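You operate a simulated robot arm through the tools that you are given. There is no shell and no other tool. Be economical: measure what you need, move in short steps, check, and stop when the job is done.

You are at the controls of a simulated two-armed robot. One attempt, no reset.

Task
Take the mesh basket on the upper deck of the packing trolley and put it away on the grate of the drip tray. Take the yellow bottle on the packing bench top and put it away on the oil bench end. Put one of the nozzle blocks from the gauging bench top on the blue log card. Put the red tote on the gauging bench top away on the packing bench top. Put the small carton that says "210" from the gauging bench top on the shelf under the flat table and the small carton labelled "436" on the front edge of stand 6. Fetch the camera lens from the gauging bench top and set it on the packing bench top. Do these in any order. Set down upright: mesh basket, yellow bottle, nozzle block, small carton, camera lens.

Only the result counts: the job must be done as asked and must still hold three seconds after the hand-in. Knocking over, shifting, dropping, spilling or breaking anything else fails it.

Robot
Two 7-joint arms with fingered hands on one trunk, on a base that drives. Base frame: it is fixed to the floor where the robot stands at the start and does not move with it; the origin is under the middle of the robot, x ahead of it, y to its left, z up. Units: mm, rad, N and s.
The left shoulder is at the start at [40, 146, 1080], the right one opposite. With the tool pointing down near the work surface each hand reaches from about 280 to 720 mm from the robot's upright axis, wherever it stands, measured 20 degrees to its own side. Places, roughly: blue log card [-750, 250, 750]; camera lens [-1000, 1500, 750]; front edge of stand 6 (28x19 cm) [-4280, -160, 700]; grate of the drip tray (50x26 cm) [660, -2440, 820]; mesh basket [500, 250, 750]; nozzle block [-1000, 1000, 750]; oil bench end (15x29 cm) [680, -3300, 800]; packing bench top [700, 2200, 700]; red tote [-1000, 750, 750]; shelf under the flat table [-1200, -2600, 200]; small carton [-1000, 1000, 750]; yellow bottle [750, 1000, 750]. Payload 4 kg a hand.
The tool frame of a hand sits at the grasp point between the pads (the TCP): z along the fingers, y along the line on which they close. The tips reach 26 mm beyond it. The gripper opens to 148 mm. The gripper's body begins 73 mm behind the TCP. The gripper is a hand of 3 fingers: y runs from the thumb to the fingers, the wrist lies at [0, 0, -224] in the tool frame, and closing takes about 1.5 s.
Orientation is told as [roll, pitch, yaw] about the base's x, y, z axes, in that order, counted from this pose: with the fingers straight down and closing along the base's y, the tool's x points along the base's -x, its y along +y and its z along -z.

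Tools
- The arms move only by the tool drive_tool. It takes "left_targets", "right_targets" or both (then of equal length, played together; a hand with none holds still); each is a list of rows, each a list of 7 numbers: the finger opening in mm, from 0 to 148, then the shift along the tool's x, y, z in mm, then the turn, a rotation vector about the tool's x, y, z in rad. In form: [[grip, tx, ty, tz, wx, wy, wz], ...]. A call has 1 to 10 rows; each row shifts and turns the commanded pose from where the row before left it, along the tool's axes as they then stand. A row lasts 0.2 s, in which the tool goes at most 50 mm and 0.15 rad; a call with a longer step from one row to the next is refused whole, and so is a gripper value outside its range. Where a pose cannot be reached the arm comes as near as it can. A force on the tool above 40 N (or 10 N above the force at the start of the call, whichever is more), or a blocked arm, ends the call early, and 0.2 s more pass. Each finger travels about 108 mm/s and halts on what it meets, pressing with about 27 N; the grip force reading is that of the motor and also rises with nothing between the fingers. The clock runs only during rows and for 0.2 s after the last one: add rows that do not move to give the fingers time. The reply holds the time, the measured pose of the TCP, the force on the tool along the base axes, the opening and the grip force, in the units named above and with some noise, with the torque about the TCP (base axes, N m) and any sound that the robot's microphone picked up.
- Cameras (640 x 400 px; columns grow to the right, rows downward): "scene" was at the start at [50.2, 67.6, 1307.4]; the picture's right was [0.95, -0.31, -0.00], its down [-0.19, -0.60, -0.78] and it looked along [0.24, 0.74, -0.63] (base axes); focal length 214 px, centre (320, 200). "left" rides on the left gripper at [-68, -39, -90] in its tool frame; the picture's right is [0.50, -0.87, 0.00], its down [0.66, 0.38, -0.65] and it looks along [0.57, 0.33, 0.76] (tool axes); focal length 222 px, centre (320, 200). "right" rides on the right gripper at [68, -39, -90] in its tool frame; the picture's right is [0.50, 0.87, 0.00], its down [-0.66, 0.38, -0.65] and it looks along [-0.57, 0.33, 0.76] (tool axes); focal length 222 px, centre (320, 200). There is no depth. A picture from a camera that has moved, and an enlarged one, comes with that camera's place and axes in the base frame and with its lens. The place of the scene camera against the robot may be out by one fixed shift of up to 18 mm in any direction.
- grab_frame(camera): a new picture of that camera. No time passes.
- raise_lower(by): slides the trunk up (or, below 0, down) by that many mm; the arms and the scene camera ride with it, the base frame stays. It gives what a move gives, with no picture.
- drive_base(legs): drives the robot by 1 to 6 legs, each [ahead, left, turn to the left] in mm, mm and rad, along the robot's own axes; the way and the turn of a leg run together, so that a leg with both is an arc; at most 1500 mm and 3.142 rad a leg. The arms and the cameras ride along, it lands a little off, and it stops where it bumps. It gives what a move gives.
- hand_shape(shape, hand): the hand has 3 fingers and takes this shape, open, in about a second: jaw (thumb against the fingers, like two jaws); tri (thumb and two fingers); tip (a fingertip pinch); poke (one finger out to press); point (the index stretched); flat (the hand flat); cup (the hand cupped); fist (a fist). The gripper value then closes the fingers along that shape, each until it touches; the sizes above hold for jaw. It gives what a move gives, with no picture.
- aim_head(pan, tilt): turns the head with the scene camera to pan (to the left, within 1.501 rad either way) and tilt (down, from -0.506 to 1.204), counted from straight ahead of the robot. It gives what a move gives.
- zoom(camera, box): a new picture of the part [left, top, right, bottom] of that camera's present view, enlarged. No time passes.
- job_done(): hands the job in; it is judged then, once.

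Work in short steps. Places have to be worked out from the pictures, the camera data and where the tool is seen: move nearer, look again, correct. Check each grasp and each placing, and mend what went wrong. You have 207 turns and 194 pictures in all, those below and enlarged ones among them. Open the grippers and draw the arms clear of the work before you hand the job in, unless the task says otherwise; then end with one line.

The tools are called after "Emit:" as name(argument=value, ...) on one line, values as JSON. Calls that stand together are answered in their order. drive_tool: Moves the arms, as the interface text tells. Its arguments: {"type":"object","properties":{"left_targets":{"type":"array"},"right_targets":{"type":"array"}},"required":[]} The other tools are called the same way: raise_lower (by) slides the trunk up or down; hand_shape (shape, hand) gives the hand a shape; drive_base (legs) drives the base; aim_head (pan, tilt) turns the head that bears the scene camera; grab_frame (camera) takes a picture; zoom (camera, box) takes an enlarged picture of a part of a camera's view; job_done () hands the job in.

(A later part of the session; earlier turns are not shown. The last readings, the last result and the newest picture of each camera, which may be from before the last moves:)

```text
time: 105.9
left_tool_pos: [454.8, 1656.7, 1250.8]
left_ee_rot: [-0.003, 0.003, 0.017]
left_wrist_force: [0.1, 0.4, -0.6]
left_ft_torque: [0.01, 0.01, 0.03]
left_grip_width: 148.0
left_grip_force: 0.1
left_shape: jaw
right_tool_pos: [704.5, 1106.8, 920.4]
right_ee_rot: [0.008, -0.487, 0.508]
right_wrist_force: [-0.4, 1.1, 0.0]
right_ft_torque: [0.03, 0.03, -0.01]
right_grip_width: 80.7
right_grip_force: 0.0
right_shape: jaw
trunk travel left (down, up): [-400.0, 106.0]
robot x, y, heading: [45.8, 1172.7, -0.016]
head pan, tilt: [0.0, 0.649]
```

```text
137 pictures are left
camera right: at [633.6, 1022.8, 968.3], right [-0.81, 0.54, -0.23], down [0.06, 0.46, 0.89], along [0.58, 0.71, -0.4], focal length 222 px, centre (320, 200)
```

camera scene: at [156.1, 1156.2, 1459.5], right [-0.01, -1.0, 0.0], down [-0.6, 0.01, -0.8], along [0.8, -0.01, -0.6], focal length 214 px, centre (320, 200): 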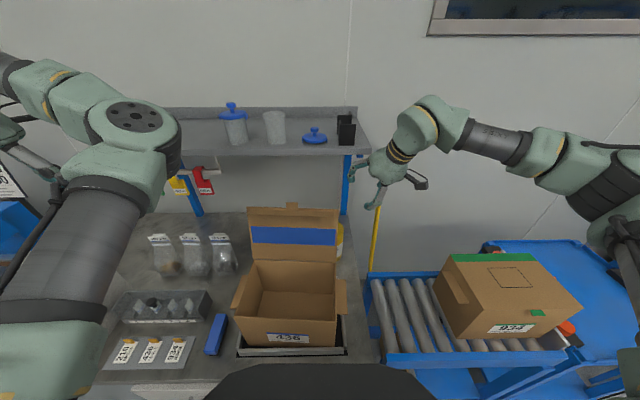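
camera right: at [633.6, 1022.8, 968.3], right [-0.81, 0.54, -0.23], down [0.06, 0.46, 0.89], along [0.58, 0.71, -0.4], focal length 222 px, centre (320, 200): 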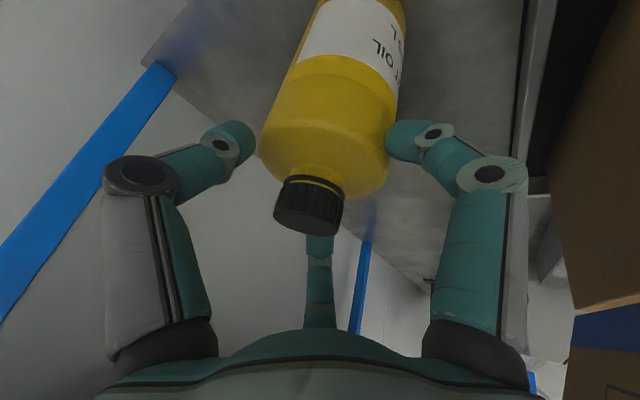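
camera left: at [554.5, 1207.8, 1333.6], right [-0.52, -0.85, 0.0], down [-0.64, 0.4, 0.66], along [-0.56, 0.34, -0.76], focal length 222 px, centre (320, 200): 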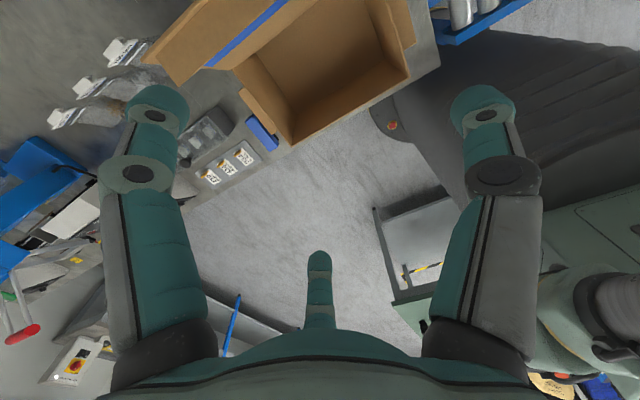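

Cap is centred within 5 mm; small correction and close.

Emit:
drive_tool(right_targets=[[80, -2.5, -3.5, 0, 0, 0, 0], [60, 0, 0, 0, 0, 0, 0], [40, 0, 0, 0, 0, 0, 0], [20, 0, 0, 0, 0, 0, 0], [20, 0, 0, 0, 0, 0, 0], [20, 0, 0, 0, 0, 0, 0], [20, 0, 0, 0, 0, 0, 0]])

Emit:
grab_frame(camera="right")

```text
time: 107.5
left_tool_pos: [449.4, 1657.6, 1251.4]
left_ee_rot: [-0.005, -0.001, 0.017]
left_wrist_force: [-0.4, 0.6, -0.3]
left_ft_torque: [-0.01, -0.02, 0.03]
left_grip_width: 147.8
left_grip_force: 0.1
left_shape: jaw
right_tool_pos: [704.7, 1105.9, 928.2]
right_ee_rot: [0.006, -0.492, 0.509]
right_wrist_force: [-8.9, -0.1, 22.4]
right_ft_torque: [0.01, 0.12, 0.07]
right_grip_width: 13.7
right_grip_force: 26.9
right_shape: jaw
trunk travel left (down, up): [-400.0, 106.0]
robot x, y, heading: [46.1, 1170.3, -0.017]
head pan, tilt: [0.0, 0.649]
```

```text
136 pictures are left
camera right: at [633.9, 1021.3, 973.7], right [-0.81, 0.54, -0.23], down [0.05, 0.46, 0.89], along [0.59, 0.71, -0.4], focal length 222 px, centre (320, 200)
```

right: 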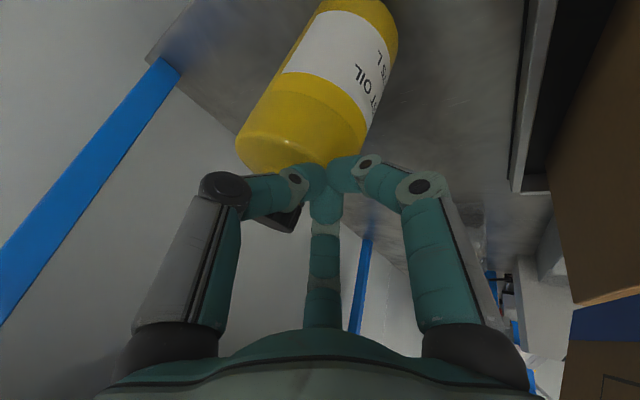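

The fingertips hit the shoulder and slipped off the cap. I open again slowly and look at how the bottle stands.

Emit:
drive_tool(right_targets=[[25, 0, 0, 0, 0, 0, 0], [40, 0, 0, 0, 0, 0, 0], [60, 0, 0, 0, 0, 0, 0], [90, 0, 0, 0, 0, 0, 0], [90, 0, 0, 0, 0, 0, 0]])

Emit:
grab_frame(camera="right")

Emit:
zoom(camera="scene", box=[260, 80, 460, 260])

```text
time: 108.7
left_tool_pos: [453.9, 1657.2, 1249.7]
left_ee_rot: [-0.006, 0.004, 0.017]
left_wrist_force: [0.2, 0.9, -0.1]
left_ft_torque: [-0.04, 0.0, 0.03]
left_grip_width: 147.9
left_grip_force: 0.1
left_shape: jaw
right_tool_pos: [706.4, 1105.1, 922.4]
right_ee_rot: [0.006, -0.487, 0.509]
right_wrist_force: [-0.1, -0.2, 0.3]
right_ft_torque: [-0.02, 0.02, 0.04]
right_grip_width: 89.3
right_grip_force: 0.1
right_shape: jaw
trunk travel left (down, up): [-400.0, 106.0]
robot x, y, heading: [46.6, 1170.7, -0.011]
head pan, tilt: [0.0, 0.649]
```

```text
135 pictures are left
camera right: at [636.8, 1020.5, 969.8], right [-0.81, 0.54, -0.23], down [0.06, 0.46, 0.89], along [0.58, 0.71, -0.4], focal length 222 px, centre (320, 200)
```

right: 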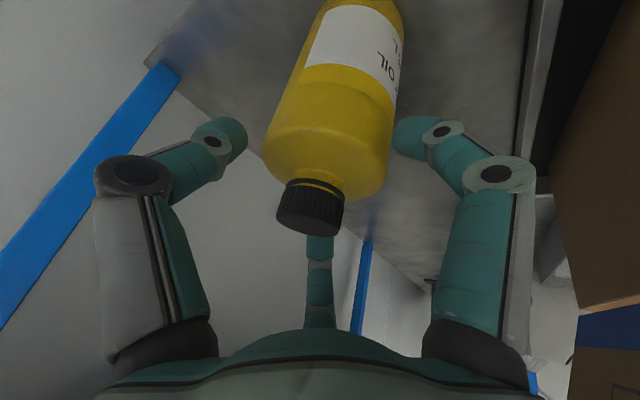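

```text
2.22 times, centred on (360, 170) of scene
camera zoom: at [156.8, 1158.0, 1459.5], right [-0.01, -1.0, 0.0], down [-0.6, 0.01, -0.8], along [0.8, -0.01, -0.6], focal length 477 px, centre (231, 267)
```

zoom: 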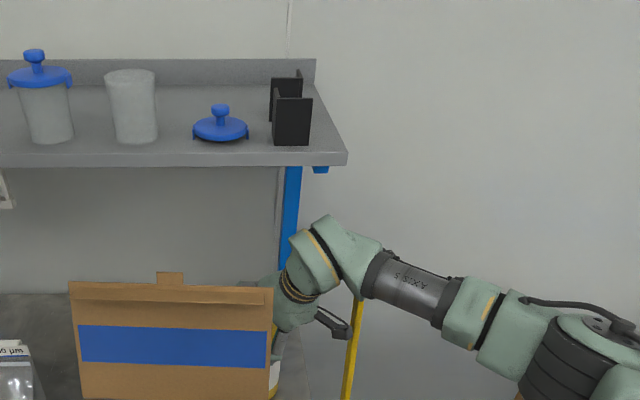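

The bottle rocked back upright. I'll grip the body instead: open wide, sink to z≈880 and reduce the tilt to about 14° so that all three fingers meet the body below the shoulder.

Emit:
drive_tool(right_targets=[[130, 0, 0, 0, 0, 0, 0], [130, 0, 0, 0, 0, 0, 0], [130, 8, 0.4, 19, 0, 0, 0], [130, 9, 0.4, 19, 0, 0, 0], [130, 0, 0, 0, 0, 0.12, 0], [130, 0, 0, 0, 0, 0.12, 0]])

Emit:
grab_frame(camera="right")

Emit:
zoom(camera="scene", box=[260, 80, 460, 260])

```text
time: 110.1
left_tool_pos: [455.2, 1658.2, 1249.8]
left_ee_rot: [-0.005, 0.003, 0.017]
left_wrist_force: [0.5, 0.8, -0.2]
left_ft_torque: [0.0, 0.0, -0.02]
left_grip_width: 147.7
left_grip_force: 0.1
left_shape: jaw
right_tool_pos: [710.3, 1108.1, 882.2]
right_ee_rot: [0.007, -0.244, 0.51]
right_wrist_force: [-0.5, 0.4, 0.4]
right_ft_torque: [0.01, -0.02, 0.03]
right_grip_width: 129.7
right_grip_force: 0.1
right_shape: jaw
trunk travel left (down, up): [-400.0, 106.0]
robot x, y, heading: [45.0, 1170.9, -0.017]
head pan, tilt: [0.0, 0.649]
```

```text
133 pictures are left
camera right: at [652.2, 1030.6, 952.4], right [-0.85, 0.52, -0.12], down [0.23, 0.56, 0.8], along [0.48, 0.65, -0.59], focal length 222 px, centre (320, 200)
```

right: 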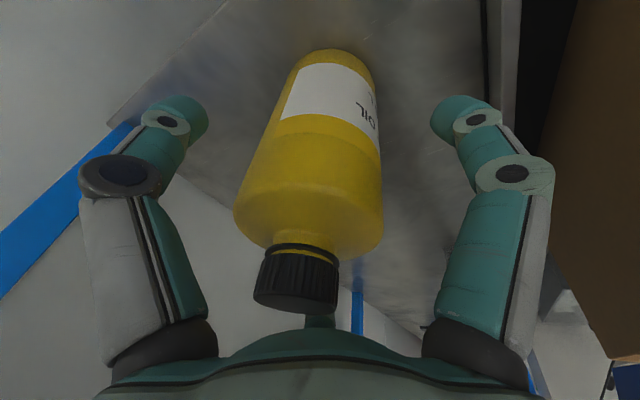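

```text
2.22 times, centred on (360, 170) of scene
camera zoom: at [157.1, 1159.2, 1459.5], right [-0.01, -1.0, 0.0], down [-0.6, 0.01, -0.8], along [0.8, -0.01, -0.61], focal length 477 px, centre (231, 267)
```

zoom: 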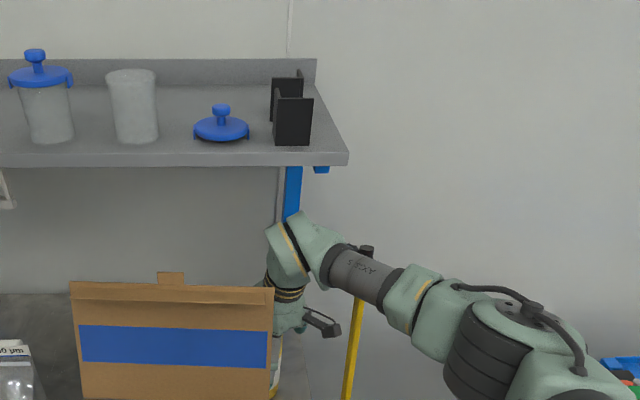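

The body lies between the fingers, about 4–5 mm off centre. I correct and close.

Emit:
drive_tool(right_targets=[[120, -2, -4, 0, 0, 0, 0], [100, 0, 0, 0, 0, 0, 0], [80, 0, 0, 0, 0, 0, 0], [60, 0, 0, 0, 0, 0, 0], [60, 0, 0, 0, 0, 0, 0], [60, 0, 0, 0, 0, 0, 0]])

Emit:
grab_frame(camera="right")

```text
time: 111.5
left_tool_pos: [454.6, 1656.5, 1250.0]
left_ee_rot: [-0.005, 0.002, 0.019]
left_wrist_force: [0.8, -0.2, 0.0]
left_ft_torque: [-0.01, -0.03, -0.02]
left_grip_width: 147.7
left_grip_force: 0.2
left_shape: jaw
right_tool_pos: [714.0, 1104.0, 880.1]
right_ee_rot: [0.007, -0.245, 0.51]
right_wrist_force: [-0.6, -0.3, 0.4]
right_ft_torque: [-0.11, 0.19, -0.03]
right_grip_width: 77.3
right_grip_force: 27.4
right_shape: jaw
trunk travel left (down, up): [-400.0, 106.0]
robot x, y, heading: [45.4, 1172.3, -0.014]
head pan, tilt: [0.0, 0.649]
```

```text
131 pictures are left
camera right: at [656.0, 1026.9, 952.4], right [-0.85, 0.52, -0.12], down [0.23, 0.56, 0.8], along [0.48, 0.65, -0.59], focal length 222 px, centre (320, 200)
```

right: 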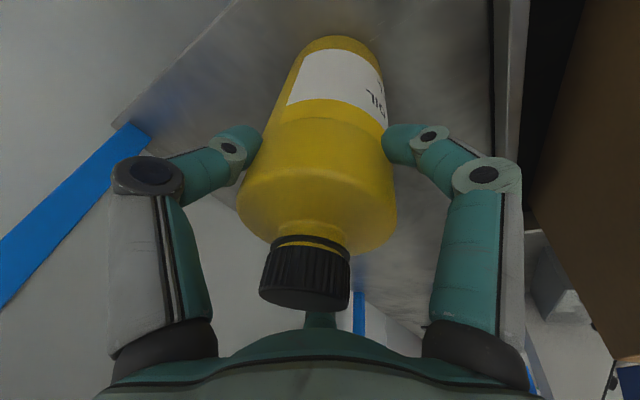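

Gripped at 77 mm. I lift 30 mm straight up and check weight and hold.

Emit:
drive_tool(right_targets=[[60, -2.4, 0, -9.7, 0, 0, 0], [60, -4.8, 0, -19.4, 0, 0, 0], [60, 0, 0, 0, 0, 0, 0]])

Emit:
grab_frame(camera="right")

```text
time: 112.3
left_tool_pos: [455.8, 1658.2, 1250.8]
left_ee_rot: [-0.004, 0.005, 0.018]
left_wrist_force: [-1.4, 0.2, -1.0]
left_ft_torque: [0.0, -0.01, 0.02]
left_grip_width: 148.0
left_grip_force: 0.0
left_shape: jaw
right_tool_pos: [713.8, 1104.6, 911.2]
right_ee_rot: [0.009, -0.244, 0.51]
right_wrist_force: [-0.5, -0.1, -8.0]
right_ft_torque: [-0.05, 0.04, 0.0]
right_grip_width: 77.2
right_grip_force: 26.9
right_shape: jaw
trunk travel left (down, up): [-400.0, 106.0]
robot x, y, heading: [44.8, 1174.7, -0.013]
head pan, tilt: [0.0, 0.649]
```

```text
130 pictures are left
camera right: at [657.1, 1027.2, 981.6], right [-0.85, 0.52, -0.11], down [0.23, 0.56, 0.8], along [0.48, 0.65, -0.59], focal length 222 px, centre (320, 200)
```

right: 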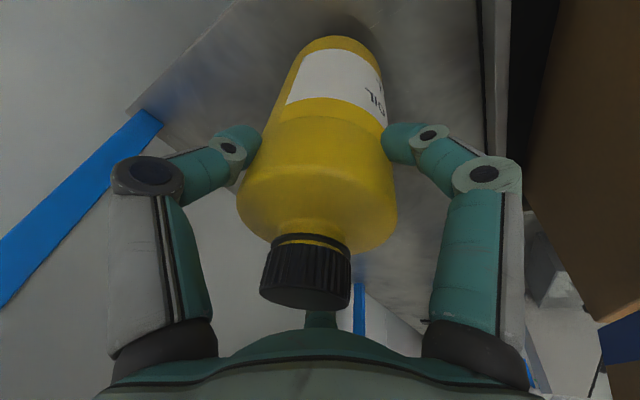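

Holding 8 N. I shift slightly back, then rise straight up 150 mm between flap, pole and shelf edge.

Emit:
drive_tool(right_targets=[[60, 12.3, -2.1, -3.1, 0, 0, 0], [60, -7.3, 0, -29.1, 0, 0, 0], [60, -7.3, 0, -29.1, 0, 0, 0], [60, -7.3, 0, -29.1, 0, 0, 0], [60, -7.3, 0, -29.1, 0, 0, 0], [60, -7.3, 0, -29.1, 0, 0, 0]])

Emit:
zoom(camera="scene", box=[240, 60, 480, 300])

```text
time: 113.7
left_tool_pos: [454.7, 1656.3, 1250.9]
left_ee_rot: [-0.004, 0.004, 0.018]
left_wrist_force: [-0.3, 0.3, 0.8]
left_ft_torque: [-0.01, -0.02, 0.02]
left_grip_width: 147.6
left_grip_force: 0.1
left_shape: jaw
right_tool_pos: [703.9, 1094.6, 1062.9]
right_ee_rot: [0.007, -0.244, 0.509]
right_wrist_force: [0.4, 0.5, -8.9]
right_ft_torque: [-0.08, 0.05, -0.03]
right_grip_width: 77.4
right_grip_force: 26.8
right_shape: jaw
trunk travel left (down, up): [-400.0, 106.0]
robot x, y, heading: [45.2, 1172.7, -0.015]
head pan, tilt: [0.0, 0.649]
```

```text
1.67 times, centred on (360, 180) of scene
camera zoom: at [157.2, 1158.1, 1459.4], right [-0.01, -1.0, 0.0], down [-0.61, 0.01, -0.8], along [0.8, -0.01, -0.61], focal length 358 px, centre (253, 233)
```

zoom: 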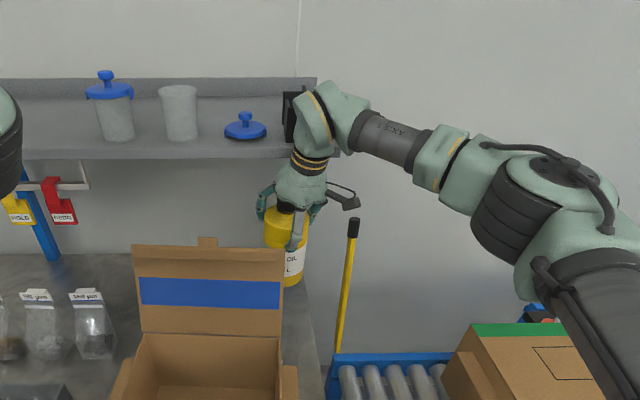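

Clear. I draw the bottle out diagonally through the gap, then back the base away and drive down the aisle.

Emit:
drive_tool(right_targets=[[60, 34.6, -4.8, -8.7, 0, 0, 0], [60, 34.6, -4.8, -8.7, 0, 0, 0], [60, 34.6, -4.8, -8.7, 0, 0, 0], [60, 34.6, -4.8, -8.7, 0, 0, 0], [60, 34.6, -4.8, -8.7, 0, 0, 0], [60, 0, 0, 0, 0, 0, 0]])

Emit:
drive_base(legs=[[-320, 0, 0.01], [0, -1500, 0.02], [0, -1500, 0.02]])

Emit:
grab_frame(camera="right")

```text
time: 115.1
left_tool_pos: [457.0, 1658.0, 1250.5]
left_ee_rot: [-0.003, 0.005, 0.016]
left_wrist_force: [-0.2, 0.2, -0.1]
left_ft_torque: [-0.03, 0.03, 0.0]
left_grip_width: 147.8
left_grip_force: 0.0
left_shape: jaw
right_tool_pos: [561.1, 986.5, 1058.5]
right_ee_rot: [0.005, -0.247, 0.508]
right_wrist_force: [0.1, -0.8, -9.1]
right_ft_torque: [-0.06, 0.04, -0.01]
right_grip_width: 77.1
right_grip_force: 26.8
right_shape: jaw
trunk travel left (down, up): [-400.0, 106.0]
robot x, y, heading: [49.1, 1174.1, -0.014]
head pan, tilt: [0.0, 0.649]
```

```text
time: 131.2
left_tool_pos: [168.2, -1289.9, 1249.8]
left_ee_rot: [-0.004, 0.007, 0.073]
left_wrist_force: [0.0, 0.9, 0.0]
left_ft_torque: [0.0, 0.0, 0.0]
left_grip_width: 148.0
left_grip_force: 0.0
left_shape: jaw
right_tool_pos: [312.3, -1952.5, 1058.2]
right_ee_rot: [0.006, -0.245, 0.568]
right_wrist_force: [-0.8, -0.3, -8.2]
right_ft_torque: [-0.09, 0.05, 0.01]
right_grip_width: 77.2
right_grip_force: 27.3
right_shape: jaw
trunk travel left (down, up): [-400.0, 106.0]
robot x, y, heading: [-214.2, -1792.2, 0.046]
head pan, tilt: [0.0, 0.649]
```

```text
128 pictures are left
camera right: at [258.3, -2033.4, 1129.7], right [-0.88, 0.47, -0.12], down [0.2, 0.57, 0.8], along [0.44, 0.67, -0.59], focal length 222 px, centre (320, 200)
```

right: 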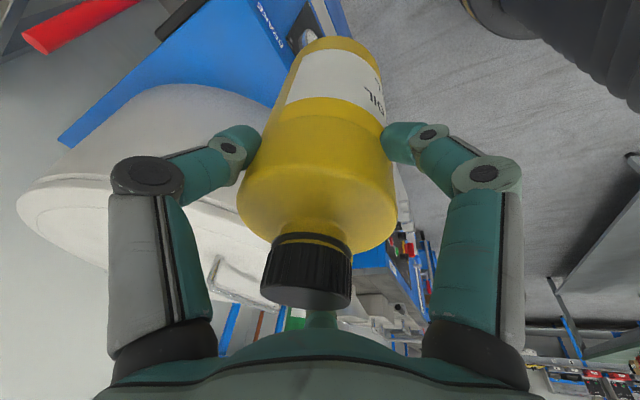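

Bottle steady. I continue to y≈-3100 with a little more distance, then look for the oil bench end.

Emit:
drive_base(legs=[[-120, 0, -0.046], [0, -1300, 0.01]])

Emit:
aim_head(pan=-0.2, tilt=0.55)

Emit:
grab_frame(camera="scene")

```text
time: 138.5
left_tool_pos: [68.1, -2591.9, 1250.8]
left_ee_rot: [-0.006, 0.004, 0.041]
left_wrist_force: [0.2, -0.4, -0.5]
left_ft_torque: [0.02, -0.02, 0.01]
left_grip_width: 148.1
left_grip_force: 0.1
left_shape: jaw
right_tool_pos: [189.0, -3260.1, 1057.9]
right_ee_rot: [0.007, -0.246, 0.533]
right_wrist_force: [0.0, 0.6, -7.9]
right_ft_torque: [-0.05, 0.03, 0.01]
right_grip_width: 77.0
right_grip_force: 26.8
right_shape: jaw
trunk travel left (down, up): [-400.0, 106.0]
robot x, y, heading: [-328.1, -3085.3, 0.009]
head pan, tilt: [0.0, 0.649]
```

```text
time: 139.2
left_tool_pos: [68.5, -2591.3, 1250.7]
left_ee_rot: [-0.004, 0.006, 0.039]
left_wrist_force: [-0.2, 0.4, -1.2]
left_ft_torque: [-0.01, 0.03, -0.02]
left_grip_width: 147.8
left_grip_force: 0.1
left_shape: jaw
right_tool_pos: [188.1, -3259.7, 1059.0]
right_ee_rot: [0.009, -0.247, 0.532]
right_wrist_force: [0.2, -0.1, -9.1]
right_ft_torque: [-0.05, 0.04, -0.02]
right_grip_width: 77.3
right_grip_force: 27.1
right_shape: jaw
trunk travel left (down, up): [-400.0, 106.0]
robot x, y, heading: [-326.7, -3081.8, 0.004]
head pan, tilt: [-0.201, 0.55]
```

```text
127 pictures are left
camera scene: at [-216.5, -3115.7, 1468.1], right [-0.19, -0.98, 0.0], down [-0.51, 0.1, -0.85], along [0.84, -0.16, -0.52], focal length 214 px, centre (320, 200)
```

scene: 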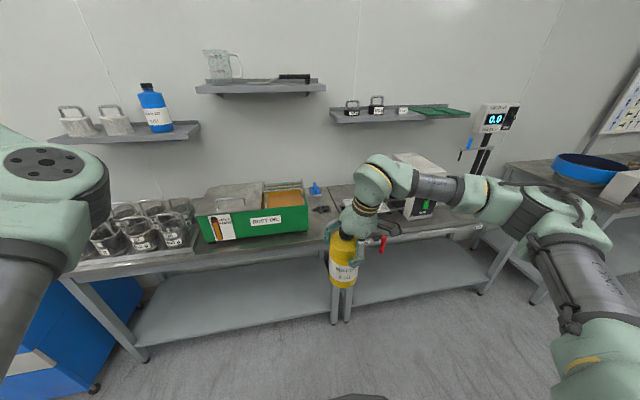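

The oil bench end should be the strip right of the green rust-oil box. I zoom in on it.

Emit:
zoom(camera="scene", box=[270, 150, 390, 260])

```text
3.64 times, centred on (330, 205) of scene
camera zoom: at [-216.5, -3115.7, 1468.1], right [-0.19, -0.98, 0.0], down [-0.51, 0.1, -0.85], along [0.84, -0.16, -0.52], focal length 780 px, centre (284, 182)
```

zoom: 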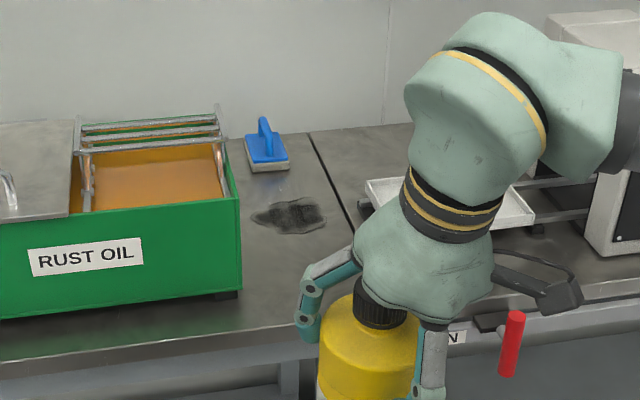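

Free strip: y from -3210 (box) to -3390 (seam), stain starts at x≈714. I'll set the bottle at about (625, -3305). Drive up to the bench.

Emit:
drive_base(legs=[[330, -60, 0]])

Emit:
aim_head(pan=-0.2, tilt=0.75)

Emit:
grab_frame(camera="scene")

```text
time: 141.4
left_tool_pos: [395.4, -2648.2, 1251.0]
left_ee_rot: [-0.005, 0.004, 0.039]
left_wrist_force: [0.1, 0.3, -0.3]
left_ft_torque: [-0.02, -0.01, -0.02]
left_grip_width: 147.7
left_grip_force: 0.0
left_shape: jaw
right_tool_pos: [516.1, -3315.9, 1059.7]
right_ee_rot: [0.006, -0.246, 0.535]
right_wrist_force: [-0.1, 0.6, -8.0]
right_ft_torque: [-0.08, 0.03, 0.03]
right_grip_width: 77.4
right_grip_force: 26.9
right_shape: jaw
trunk travel left (down, up): [-400.0, 106.0]
robot x, y, heading: [-2.9, -3139.2, 0.01]
head pan, tilt: [-0.201, 0.55]
```

```text
time: 142.1
left_tool_pos: [397.4, -2648.3, 1250.6]
left_ee_rot: [-0.002, 0.005, 0.04]
left_wrist_force: [-0.9, -0.6, 0.1]
left_ft_torque: [0.01, 0.0, 0.02]
left_grip_width: 147.9
left_grip_force: 0.1
left_shape: jaw
right_tool_pos: [517.4, -3317.8, 1058.5]
right_ee_rot: [0.008, -0.244, 0.533]
right_wrist_force: [-0.3, 0.3, -8.2]
right_ft_torque: [-0.04, 0.09, 0.01]
right_grip_width: 77.2
right_grip_force: 26.7
right_shape: jaw
trunk travel left (down, up): [-400.0, 106.0]
robot x, y, heading: [0.2, -3139.9, 0.009]
head pan, tilt: [-0.201, 0.75]
```

```text
125 pictures are left
camera scene: at [105.9, -3171.1, 1450.8], right [-0.19, -0.98, 0.0], down [-0.67, 0.13, -0.73], along [0.72, -0.14, -0.68], focal length 214 px, centre (320, 200)
```

scene: 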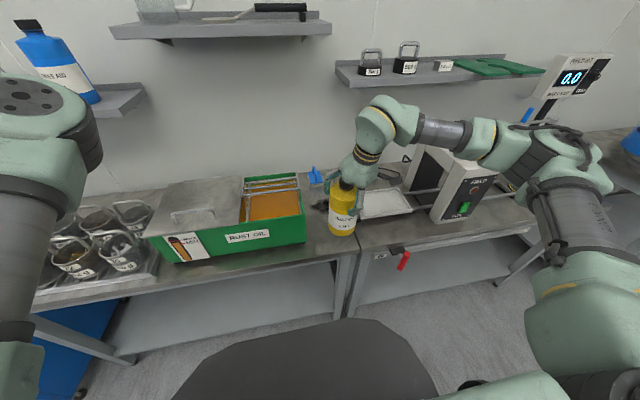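

I move the bottle over (622, -3305) and down to about 1000, then look.

Emit:
drive_tool(right_targets=[[60, -31.2, -14.3, 7.8, 0, 0, 0], [60, -31.2, -14.3, 7.8, 0, 0, 0], [60, -31.2, -14.3, 7.8, 0, 0, 0], [60, 7.3, 0, 29, 0, 0, 0], [60, 7.3, 0, 29, 0, 0, 0], [60, 0, 0, 0, 0, 0, 0]])

Emit:
zoom(camera="scene", box=[270, 130, 410, 270])

Emit:
grab_frame(camera="right")

```text
time: 143.5
left_tool_pos: [396.4, -2647.6, 1249.6]
left_ee_rot: [-0.005, 0.007, 0.04]
left_wrist_force: [0.3, 0.6, -0.6]
left_ft_torque: [0.0, -0.02, 0.0]
left_grip_width: 148.1
left_grip_force: 0.1
left_shape: jaw
right_tool_pos: [620.5, -3302.7, 999.8]
right_ee_rot: [0.007, -0.247, 0.534]
right_wrist_force: [-0.5, 0.1, -8.7]
right_ft_torque: [-0.08, 0.03, 0.01]
right_grip_width: 77.2
right_grip_force: 26.9
right_shape: jaw
trunk travel left (down, up): [-400.0, 106.0]
robot x, y, heading: [-2.1, -3140.8, 0.008]
head pan, tilt: [-0.201, 0.75]
```

```text
2.86 times, centred on (340, 200) of scene
camera zoom: at [105.2, -3170.4, 1450.8], right [-0.19, -0.98, 0.0], down [-0.67, 0.13, -0.73], along [0.72, -0.14, -0.68], focal length 613 px, centre (263, 200)
```

zoom: 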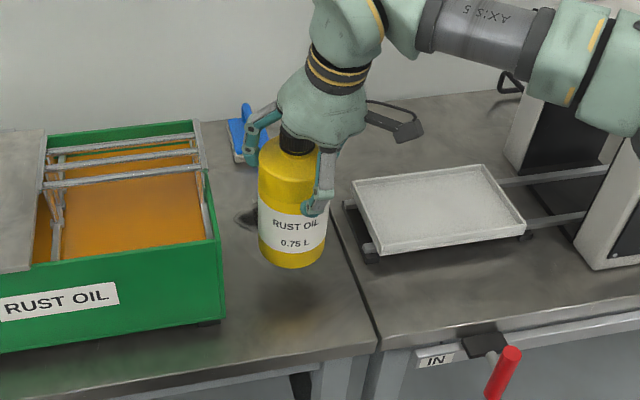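

```text
123 pictures are left
camera right: at [564.3, -3382.2, 1069.4], right [-0.86, 0.5, -0.12], down [0.22, 0.56, 0.8], along [0.46, 0.66, -0.59], focal length 222 px, centre (320, 200)
```

right: 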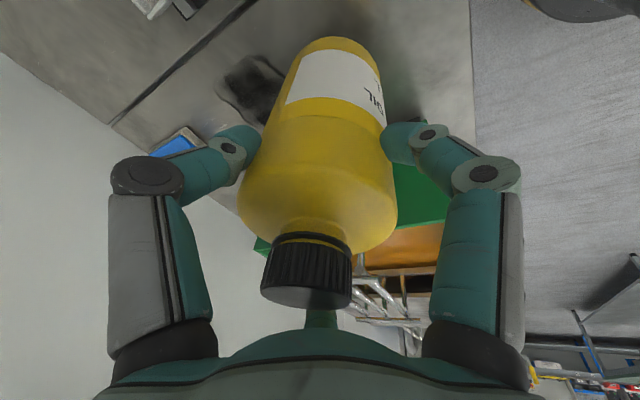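

Placement looks right and the bottle hangs vertical. I lower in small steps until it touches.

Emit:
drive_tool(right_targets=[[60, 3.6, 0, 14.5, 0, 0, 0], [60, 1.9, 0, 7.8, 0, 0, 0], [60, 1.2, 0, 4.8, 0, 0, 0], [60, 0.5, 0, 2, 0, 0, 0], [60, 0.5, 0, 2, 0, 0, 0], [60, 0, 0, 0, 0, 0, 0]])

Emit:
zoom(camera="scene", box=[270, 130, 410, 270])

```text
time: 144.9
left_tool_pos: [396.7, -2648.5, 1251.0]
left_ee_rot: [-0.003, 0.005, 0.04]
left_wrist_force: [0.6, 0.2, 0.9]
left_ft_torque: [0.01, -0.02, 0.01]
left_grip_width: 148.2
left_grip_force: 0.1
left_shape: jaw
right_tool_pos: [621.8, -3302.5, 967.3]
right_ee_rot: [0.009, -0.244, 0.535]
right_wrist_force: [-0.2, 0.1, -8.1]
right_ft_torque: [-0.08, 0.05, -0.01]
right_grip_width: 77.0
right_grip_force: 27.2
right_shape: jaw
trunk travel left (down, up): [-400.0, 106.0]
robot x, y, heading: [-0.6, -3139.7, 0.012]
head pan, tilt: [-0.201, 0.75]
```

```text
2.86 times, centred on (340, 200) of scene
camera zoom: at [105.3, -3170.9, 1450.8], right [-0.19, -0.98, 0.0], down [-0.67, 0.13, -0.73], along [0.72, -0.14, -0.68], focal length 613 px, centre (263, 200)
```

zoom: 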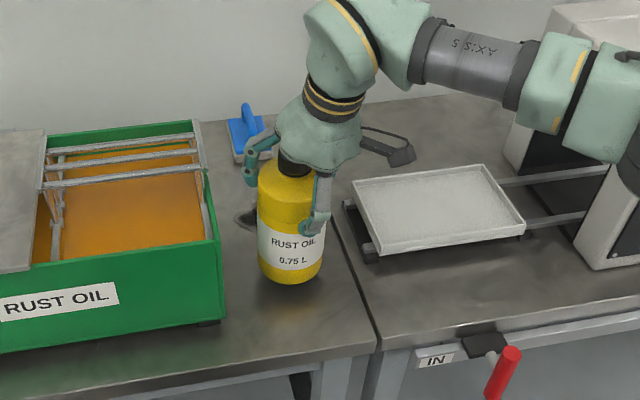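

Not yet touching; I go down further in 3 mm steps.

Emit:
drive_tool(right_targets=[[60, 1, 0, 3.9, 0, 0, 0], [60, 0.7, 0, 2.9, 0, 0, 0], [60, 0.7, 0, 2.9, 0, 0, 0], [60, 0, 0, 0, 0, 0, 0]])

```text
time: 145.9
left_tool_pos: [396.3, -2647.7, 1250.3]
left_ee_rot: [-0.004, 0.007, 0.041]
left_wrist_force: [-0.8, 0.2, -0.6]
left_ft_torque: [0.04, -0.04, 0.01]
left_grip_width: 147.8
left_grip_force: 0.0
left_shape: jaw
right_tool_pos: [621.7, -3303.2, 956.6]
right_ee_rot: [0.008, -0.246, 0.533]
right_wrist_force: [-0.3, 0.1, -8.1]
right_ft_torque: [-0.07, 0.06, 0.01]
right_grip_width: 77.4
right_grip_force: 27.1
right_shape: jaw
trunk travel left (down, up): [-400.0, 106.0]
robot x, y, heading: [-1.9, -3139.1, 0.009]
head pan, tilt: [-0.201, 0.75]
```

Emit:
drive_tool(right_targets=[[60, 1, 0, 3.9, 0, 0, 0], [60, 0.7, 0, 2.9, 0, 0, 0], [60, 0.7, 0, 2.9, 0, 0, 0], [60, 0, 0, 0, 0, 0, 0]])

Emit:
zoom(camera="scene", box=[290, 160, 370, 240])

```text
time: 146.9
left_tool_pos: [397.0, -2648.2, 1250.4]
left_ee_rot: [-0.004, 0.004, 0.04]
left_wrist_force: [0.6, 0.6, -0.2]
left_ft_torque: [-0.04, 0.02, 0.02]
left_grip_width: 148.0
left_grip_force: 0.1
left_shape: jaw
right_tool_pos: [621.0, -3303.4, 945.8]
right_ee_rot: [0.011, -0.244, 0.533]
right_wrist_force: [0.1, -0.1, -8.5]
right_ft_torque: [-0.06, 0.05, -0.01]
right_grip_width: 76.9
right_grip_force: 27.1
right_shape: jaw
trunk travel left (down, up): [-400.0, 106.0]
robot x, y, heading: [-2.5, -3140.8, 0.007]
head pan, tilt: [-0.201, 0.75]
```

```text
5.00 times, centred on (330, 200) of scene
camera zoom: at [105.4, -3170.9, 1450.8], right [-0.19, -0.98, 0.0], down [-0.67, 0.13, -0.73], along [0.72, -0.14, -0.68], focal length 1072 px, centre (270, 200)
```

zoom: 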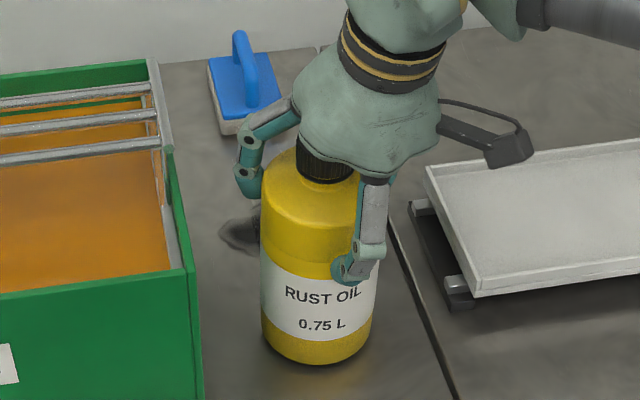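

Emit:
drive_tool(right_targets=[[60, 1, 0, 3.9, 0, 0, 0], [60, 0.7, 0, 2.9, 0, 0, 0], [60, 0.7, 0, 2.9, 0, 0, 0], [60, 0, 0, 0, 0, 0, 0]])

```text
time: 147.9
left_tool_pos: [394.0, -2647.2, 1251.7]
left_ee_rot: [-0.006, 0.001, 0.04]
left_wrist_force: [0.7, 0.0, -0.4]
left_ft_torque: [-0.01, -0.01, -0.02]
left_grip_width: 147.8
left_grip_force: 0.1
left_shape: jaw
right_tool_pos: [622.4, -3302.3, 940.6]
right_ee_rot: [0.004, -0.252, 0.534]
right_wrist_force: [4.6, -1.1, 18.7]
right_ft_torque: [-0.3, 0.08, 0.09]
right_grip_width: 77.7
right_grip_force: 27.3
right_shape: jaw
trunk travel left (down, up): [-400.0, 106.0]
robot x, y, heading: [0.3, -3142.9, 0.009]
head pan, tilt: [-0.201, 0.75]
```

Contact (net 27 N). I relieve 4 mm, open the fingers, and check.

Emit:
drive_tool(right_targets=[[60, -1, 0, -3.5, 0, 0, 0], [60, 0, 0, 0, 0, 0, 0], [85, 0, 0, 0, 0, 0, 0], [100, 0, 0, 0, 0, 0, 0], [115, 0, 0, 0, 0, 0, 0], [115, 0, 0, 0, 0, 0, 0]])

Emit:
zoom(camera="scene", box=[290, 160, 370, 240])

Emit:
grab_frame(camera="right")

```text
time: 149.3
left_tool_pos: [395.3, -2647.6, 1251.0]
left_ee_rot: [-0.007, 0.003, 0.04]
left_wrist_force: [0.3, 0.8, 0.7]
left_ft_torque: [0.05, -0.02, -0.02]
left_grip_width: 148.0
left_grip_force: 0.1
left_shape: jaw
right_tool_pos: [620.5, -3303.5, 941.2]
right_ee_rot: [0.007, -0.244, 0.534]
right_wrist_force: [0.2, -0.1, -0.3]
right_ft_torque: [0.01, 0.0, 0.01]
right_grip_width: 114.7
right_grip_force: 0.0
right_shape: jaw
trunk travel left (down, up): [-400.0, 106.0]
robot x, y, heading: [-2.2, -3139.1, 0.009]
head pan, tilt: [-0.201, 0.75]
```

```text
5.00 times, centred on (330, 200) of scene
camera zoom: at [104.2, -3170.5, 1450.9], right [-0.19, -0.98, 0.0], down [-0.67, 0.13, -0.73], along [0.72, -0.14, -0.68], focal length 1072 px, centre (270, 200)
```

zoom: 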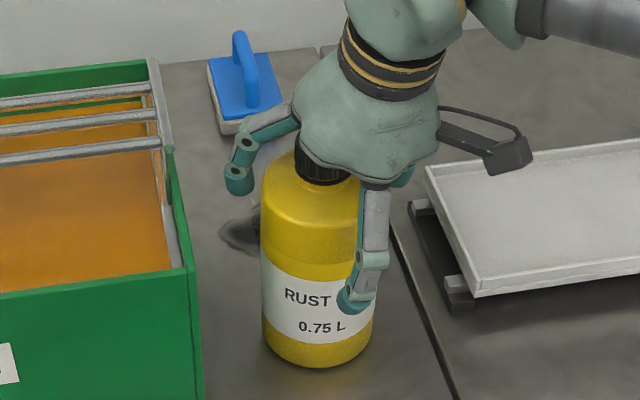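

```text
119 pictures are left
camera right: at [564.9, -3382.0, 1011.7], right [-0.86, 0.5, -0.11], down [0.22, 0.56, 0.8], along [0.46, 0.66, -0.59], focal length 222 px, centre (320, 200)
```

right: 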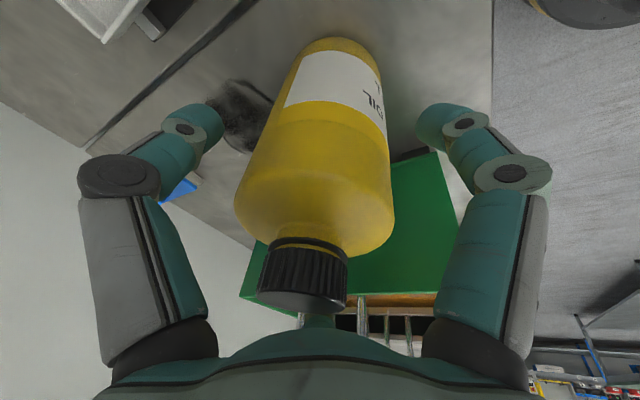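

Bottle stands upright, free. I rise, straighten the hand, pull back, then back the base and turn left to drive up the aisle facing forward.

Emit:
drive_tool(right_targets=[[115, -4, 0, -16, 0, 0, 0], [115, -8, 0, -32, 0, 0, 0], [115, -8, 0, -32, 0, 0, 0], [115, -8, 0, -32, 0, 0, 0], [115, -8, 0, -32, 0, 0, 0], [115, 0, 0, 0, 0, 0.12, 0], [115, 0, 0, 0, 0, 0.12, 0], [115, 45, 10, 0, 0, 0, 0], [115, 45, 10, 0, 0, 0, 0], [115, 45, 10, 0, 0, 0, 0]])

Emit:
drive_base(legs=[[-300, 0, 0], [0, 0, 1.56]])

Emit:
aim_head(pan=0.3, tilt=0.3)

Emit:
grab_frame(camera="scene")

```text
time: 151.5
left_tool_pos: [395.0, -2648.1, 1251.3]
left_ee_rot: [-0.004, 0.004, 0.042]
left_wrist_force: [0.7, 0.2, -0.1]
left_ft_torque: [-0.03, -0.03, 0.02]
left_grip_width: 147.7
left_grip_force: 0.1
left_shape: jaw
right_tool_pos: [487.3, -3345.7, 1088.8]
right_ee_rot: [0.008, -0.006, 0.536]
right_wrist_force: [0.3, -0.3, -1.2]
right_ft_torque: [0.02, -0.02, -0.02]
right_grip_width: 114.7
right_grip_force: 0.1
right_shape: jaw
trunk travel left (down, up): [-400.0, 106.0]
robot x, y, heading: [0.8, -3139.7, 0.009]
head pan, tilt: [-0.201, 0.75]
```

```text
time: 157.4
left_tool_pos: [-801.4, -2753.0, 1250.8]
left_ee_rot: [-0.004, 0.003, 1.626]
left_wrist_force: [0.2, 0.4, -0.1]
left_ft_torque: [0.0, 0.01, -0.02]
left_grip_width: 147.6
left_grip_force: 0.0
left_shape: jaw
right_tool_pos: [-104.8, -2649.2, 1088.3]
right_ee_rot: [0.006, -0.004, 2.119]
right_wrist_force: [-0.1, -0.1, -0.5]
right_ft_torque: [0.01, -0.03, 0.03]
right_grip_width: 114.8
right_grip_force: 0.1
right_shape: jaw
trunk travel left (down, up): [-400.0, 106.0]
robot x, y, heading: [-303.7, -3142.4, 1.589]
head pan, tilt: [-0.201, 0.75]
```

```text
time: 158.4
left_tool_pos: [-799.9, -2751.8, 1250.8]
left_ee_rot: [-0.003, 0.004, 1.625]
left_wrist_force: [-0.5, -0.7, 0.0]
left_ft_torque: [-0.01, -0.02, -0.01]
left_grip_width: 147.8
left_grip_force: 0.0
left_shape: jaw
right_tool_pos: [-104.2, -2649.9, 1087.6]
right_ee_rot: [0.008, -0.004, 2.119]
right_wrist_force: [0.0, 1.4, 0.9]
right_ft_torque: [-0.01, 0.0, -0.01]
right_grip_width: 114.8
right_grip_force: 0.0
right_shape: jaw
trunk travel left (down, up): [-400.0, 106.0]
robot x, y, heading: [-304.8, -3143.5, 1.591]
head pan, tilt: [0.3, 0.3]
```

```text
118 pictures are left
camera scene: at [-329.3, -3047.9, 1491.2], right [0.95, 0.32, 0.0], down [0.09, -0.28, -0.95], along [-0.3, 0.91, -0.3], focal length 214 px, centre (320, 200)
```

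scene: 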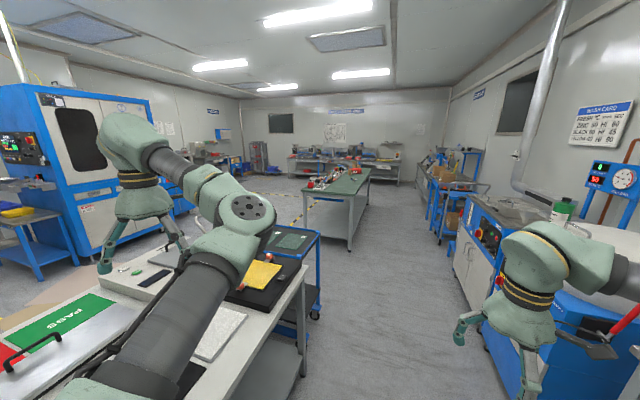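

The gauging bench is the green one ahead. I drive up the aisle and then turn to face it.

Emit:
drive_base(legs=[[0, 0, -0.02], [1500, 0, 0], [1500, 0, 0], [900, 0, 0]])

Emit:
grab_frame(camera="scene")

```text
time: 177.5
left_tool_pos: [-779.0, 1147.1, 1250.4]
left_ee_rot: [-0.003, 0.003, 1.625]
left_wrist_force: [-0.8, 0.1, 1.0]
left_ft_torque: [-0.01, -0.01, -0.01]
left_grip_width: 148.0
left_grip_force: 0.1
left_shape: jaw
right_tool_pos: [-82.3, 1248.5, 1087.9]
right_ee_rot: [0.006, -0.006, 2.117]
right_wrist_force: [0.7, 0.8, 0.2]
right_ft_torque: [0.0, -0.01, 0.01]
right_grip_width: 114.9
right_grip_force: 0.1
right_shape: jaw
trunk travel left (down, up): [-400.0, 106.0]
robot x, y, heading: [-282.1, 760.7, 1.591]
head pan, tilt: [0.3, 0.3]
```

```text
117 pictures are left
camera scene: at [-307.5, 851.2, 1491.3], right [0.95, 0.32, 0.0], down [0.09, -0.28, -0.96], along [-0.3, 0.91, -0.3], focal length 214 px, centre (320, 200)
```

scene: 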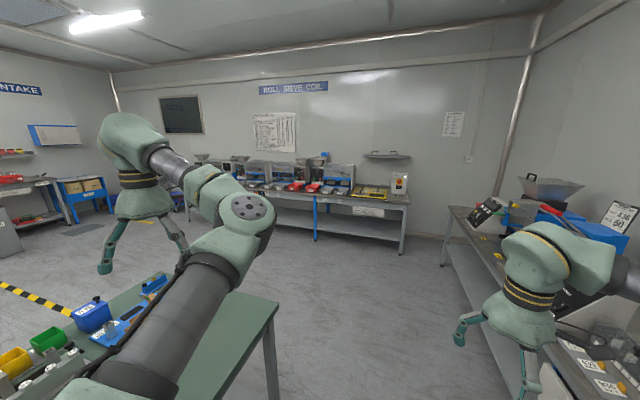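

I turn left to face the bench and look at it.

Emit:
drive_base(legs=[[0, 0, 1.55]])

Emit:
aim_head(pan=-0.3, tilt=0.65)

Emit:
grab_frame(camera="scene")

Emit:
aim_head(pan=0.6, tilt=0.65)

Emit:
grab_frame(camera="scene")

```text
time: 181.7
left_tool_pos: [-679.5, 265.2, 1250.3]
left_ee_rot: [-0.004, 0.005, -3.105]
left_wrist_force: [-0.8, -0.2, 0.2]
left_ft_torque: [-0.01, 0.01, 0.0]
left_grip_width: 147.9
left_grip_force: 0.1
left_shape: jaw
right_tool_pos: [-770.5, 964.3, 1088.3]
right_ee_rot: [0.005, -0.005, -2.61]
right_wrist_force: [0.9, 0.7, -0.4]
right_ft_torque: [-0.01, -0.01, 0.01]
right_grip_width: 114.8
right_grip_force: 0.1
right_shape: jaw
trunk travel left (down, up): [-400.0, 106.0]
robot x, y, heading: [-275.7, 758.1, -3.134]
head pan, tilt: [0.3, 0.3]
```

```text
time: 182.7
left_tool_pos: [-679.8, 264.8, 1250.5]
left_ee_rot: [-0.004, 0.003, -3.104]
left_wrist_force: [0.2, 0.7, -0.7]
left_ft_torque: [0.03, -0.02, 0.01]
left_grip_width: 147.7
left_grip_force: 0.0
left_shape: jaw
right_tool_pos: [-770.2, 962.7, 1088.2]
right_ee_rot: [0.006, -0.005, -2.609]
right_wrist_force: [-0.5, -1.2, 0.7]
right_ft_torque: [0.0, 0.02, 0.01]
right_grip_width: 114.8
right_grip_force: 0.1
right_shape: jaw
trunk travel left (down, up): [-400.0, 106.0]
robot x, y, heading: [-283.1, 761.0, -3.139]
head pan, tilt: [-0.3, 0.649]
```

```text
116 pictures are left
camera scene: at [-381.0, 768.0, 1459.5], right [0.29, 0.96, 0.0], down [0.58, -0.18, -0.8], along [-0.76, 0.23, -0.6], focal length 214 px, centre (320, 200)
```

scene: 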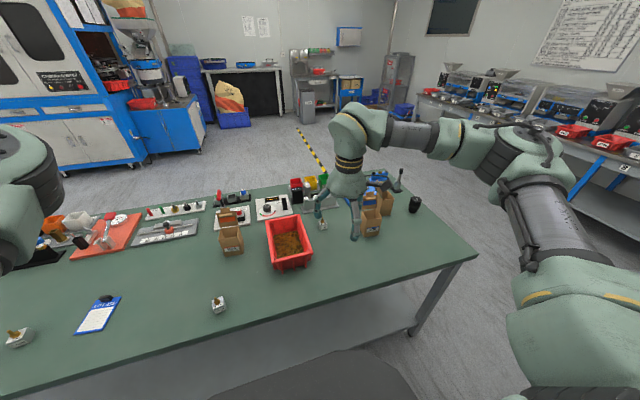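

```text
time: 183.9
left_tool_pos: [-681.5, 266.3, 1250.8]
left_ee_rot: [-0.003, 0.003, -3.105]
left_wrist_force: [0.0, -0.2, 0.6]
left_ft_torque: [0.02, -0.01, 0.03]
left_grip_width: 148.0
left_grip_force: 0.0
left_shape: jaw
right_tool_pos: [-770.7, 964.9, 1087.1]
right_ee_rot: [0.007, -0.005, -2.609]
right_wrist_force: [0.3, -0.3, 0.0]
right_ft_torque: [0.02, 0.03, 0.02]
right_grip_width: 114.8
right_grip_force: 0.0
right_shape: jaw
trunk travel left (down, up): [-400.0, 106.0]
robot x, y, heading: [-279.3, 758.6, -3.131]
head pan, tilt: [0.6, 0.649]
```

```text
115 pictures are left
camera scene: at [-369.3, 693.5, 1459.5], right [-0.57, 0.82, 0.0], down [0.5, 0.34, -0.8], along [-0.66, -0.45, -0.6], focal length 214 px, centre (320, 200)
```

scene: 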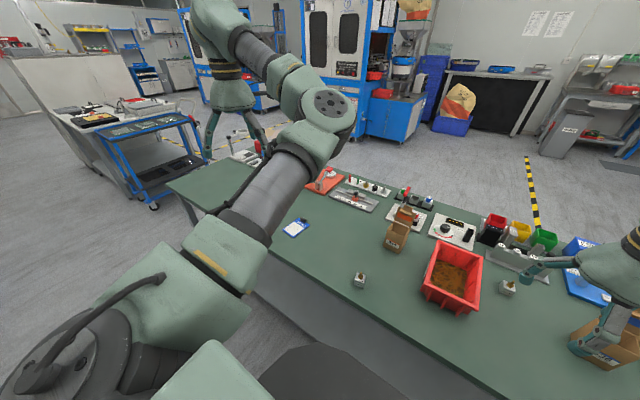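

I see the tote, nozzle blocks, cartons, log card and lens. Zoom for details.

Emit:
aim_head(pan=-0.3, tilt=0.75)

Emit:
zoom(camera="scene", box=[190, 130, 440, 290])

Emit:
zoom(camera="scene", box=[0, 150, 250, 320])

```text
time: 185.1
left_tool_pos: [-678.8, 265.4, 1251.1]
left_ee_rot: [-0.004, 0.004, -3.106]
left_wrist_force: [-0.7, 0.2, -0.1]
left_ft_torque: [-0.01, -0.02, 0.0]
left_grip_width: 147.9
left_grip_force: 0.1
left_shape: jaw
right_tool_pos: [-770.7, 961.8, 1088.4]
right_ee_rot: [0.007, -0.006, -2.609]
right_wrist_force: [0.3, 0.4, 0.2]
right_ft_torque: [-0.03, 0.0, -0.04]
right_grip_width: 114.4
right_grip_force: 0.1
right_shape: jaw
trunk travel left (down, up): [-400.0, 106.0]
robot x, y, heading: [-283.2, 755.5, -3.137]
head pan, tilt: [-0.3, 0.75]
```

```text
2.50 times, centred on (315, 210) of scene
camera zoom: at [-377.3, 766.8, 1450.9], right [0.29, 0.96, 0.0], down [0.65, -0.2, -0.73], along [-0.7, 0.21, -0.68], focal length 536 px, centre (332, 175)
```

zoom: 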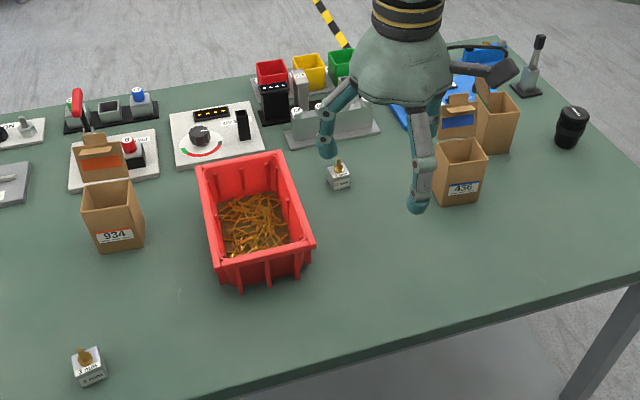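

```text
2.35 times, centred on (125, 235) of scene
camera zoom: at [-377.3, 766.8, 1450.9], right [0.29, 0.96, 0.0], down [0.65, -0.2, -0.73], along [-0.7, 0.21, -0.68], focal length 505 px, centre (779, 118)
```

zoom: 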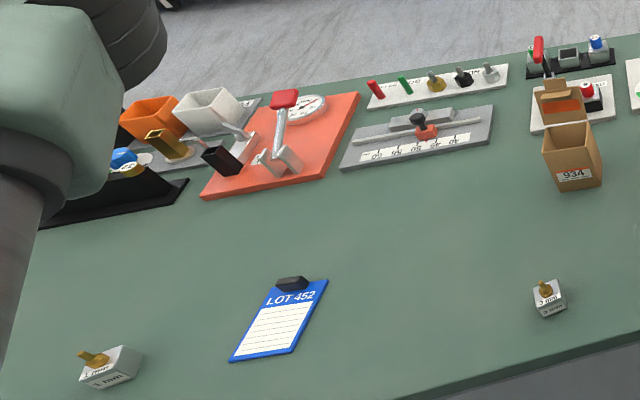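

Mapped: nozzle block near (-809, 551), log card near (-900, 179), 436 carton near (-967, 1178), another carton near (-1086, 1330), lens (-1069, 1485), tote (-988, 820). I try the right hand's "tip" shape for the small block, and drive nearer to it.

Emit:
hand_shape(hand="right", shape="tip")

Emit:
drive_base(legs=[[0, 360, 0]])

Emit:
grab_frame(camera="right")

Emit:
grab_frame(camera="scene")

```text
time: 186.0
left_tool_pos: [-679.4, 265.8, 1251.8]
left_ee_rot: [-0.004, 0.004, -3.105]
left_wrist_force: [-1.5, -0.4, 1.0]
left_ft_torque: [0.03, 0.0, 0.02]
left_grip_width: 148.1
left_grip_force: 0.0
left_shape: jaw
right_tool_pos: [-770.9, 963.7, 1088.5]
right_ee_rot: [0.006, -0.004, -2.609]
right_wrist_force: [0.6, -0.2, -0.4]
right_ft_torque: [-0.02, 0.0, 0.02]
right_grip_width: 148.1
right_grip_force: 0.0
right_shape: tip
trunk travel left (down, up): [-400.0, 106.0]
robot x, y, heading: [-278.7, 758.6, -3.138]
head pan, tilt: [-0.3, 0.75]
```

```text
time: 188.3
left_tool_pos: [-677.3, -97.0, 1252.2]
left_ee_rot: [-0.004, 0.003, -3.105]
left_wrist_force: [-0.1, 0.6, 0.6]
left_ft_torque: [-0.03, 0.01, -0.04]
left_grip_width: 148.0
left_grip_force: 0.1
left_shape: jaw
right_tool_pos: [-769.7, 601.9, 1088.4]
right_ee_rot: [0.008, -0.007, -2.609]
right_wrist_force: [1.4, 0.6, 0.5]
right_ft_torque: [-0.01, -0.04, 0.0]
right_grip_width: 148.0
right_grip_force: 0.1
right_shape: tip
trunk travel left (down, up): [-400.0, 106.0]
robot x, y, heading: [-280.0, 396.0, -3.14]
head pan, tilt: [-0.3, 0.75]
```

```text
112 pictures are left
camera right: at [-731.2, 670.6, 1177.1], right [0.87, -0.49, 0.0], down [-0.37, -0.65, 0.66], along [-0.32, -0.58, -0.75], focal length 222 px, centre (320, 200)
```

right: 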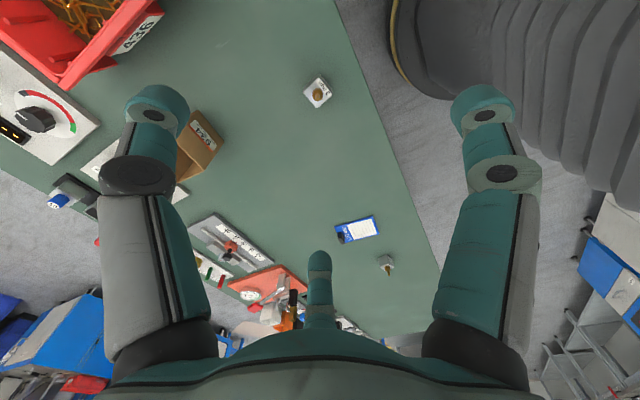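

```text
111 pictures are left
camera scene: at [-375.1, 405.4, 1450.9], right [0.29, 0.96, 0.0], down [0.65, -0.2, -0.73], along [-0.7, 0.21, -0.68], focal length 214 px, centre (320, 200)
```

scene: 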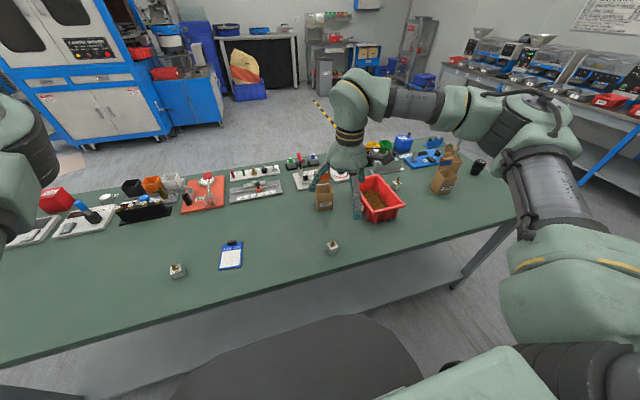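

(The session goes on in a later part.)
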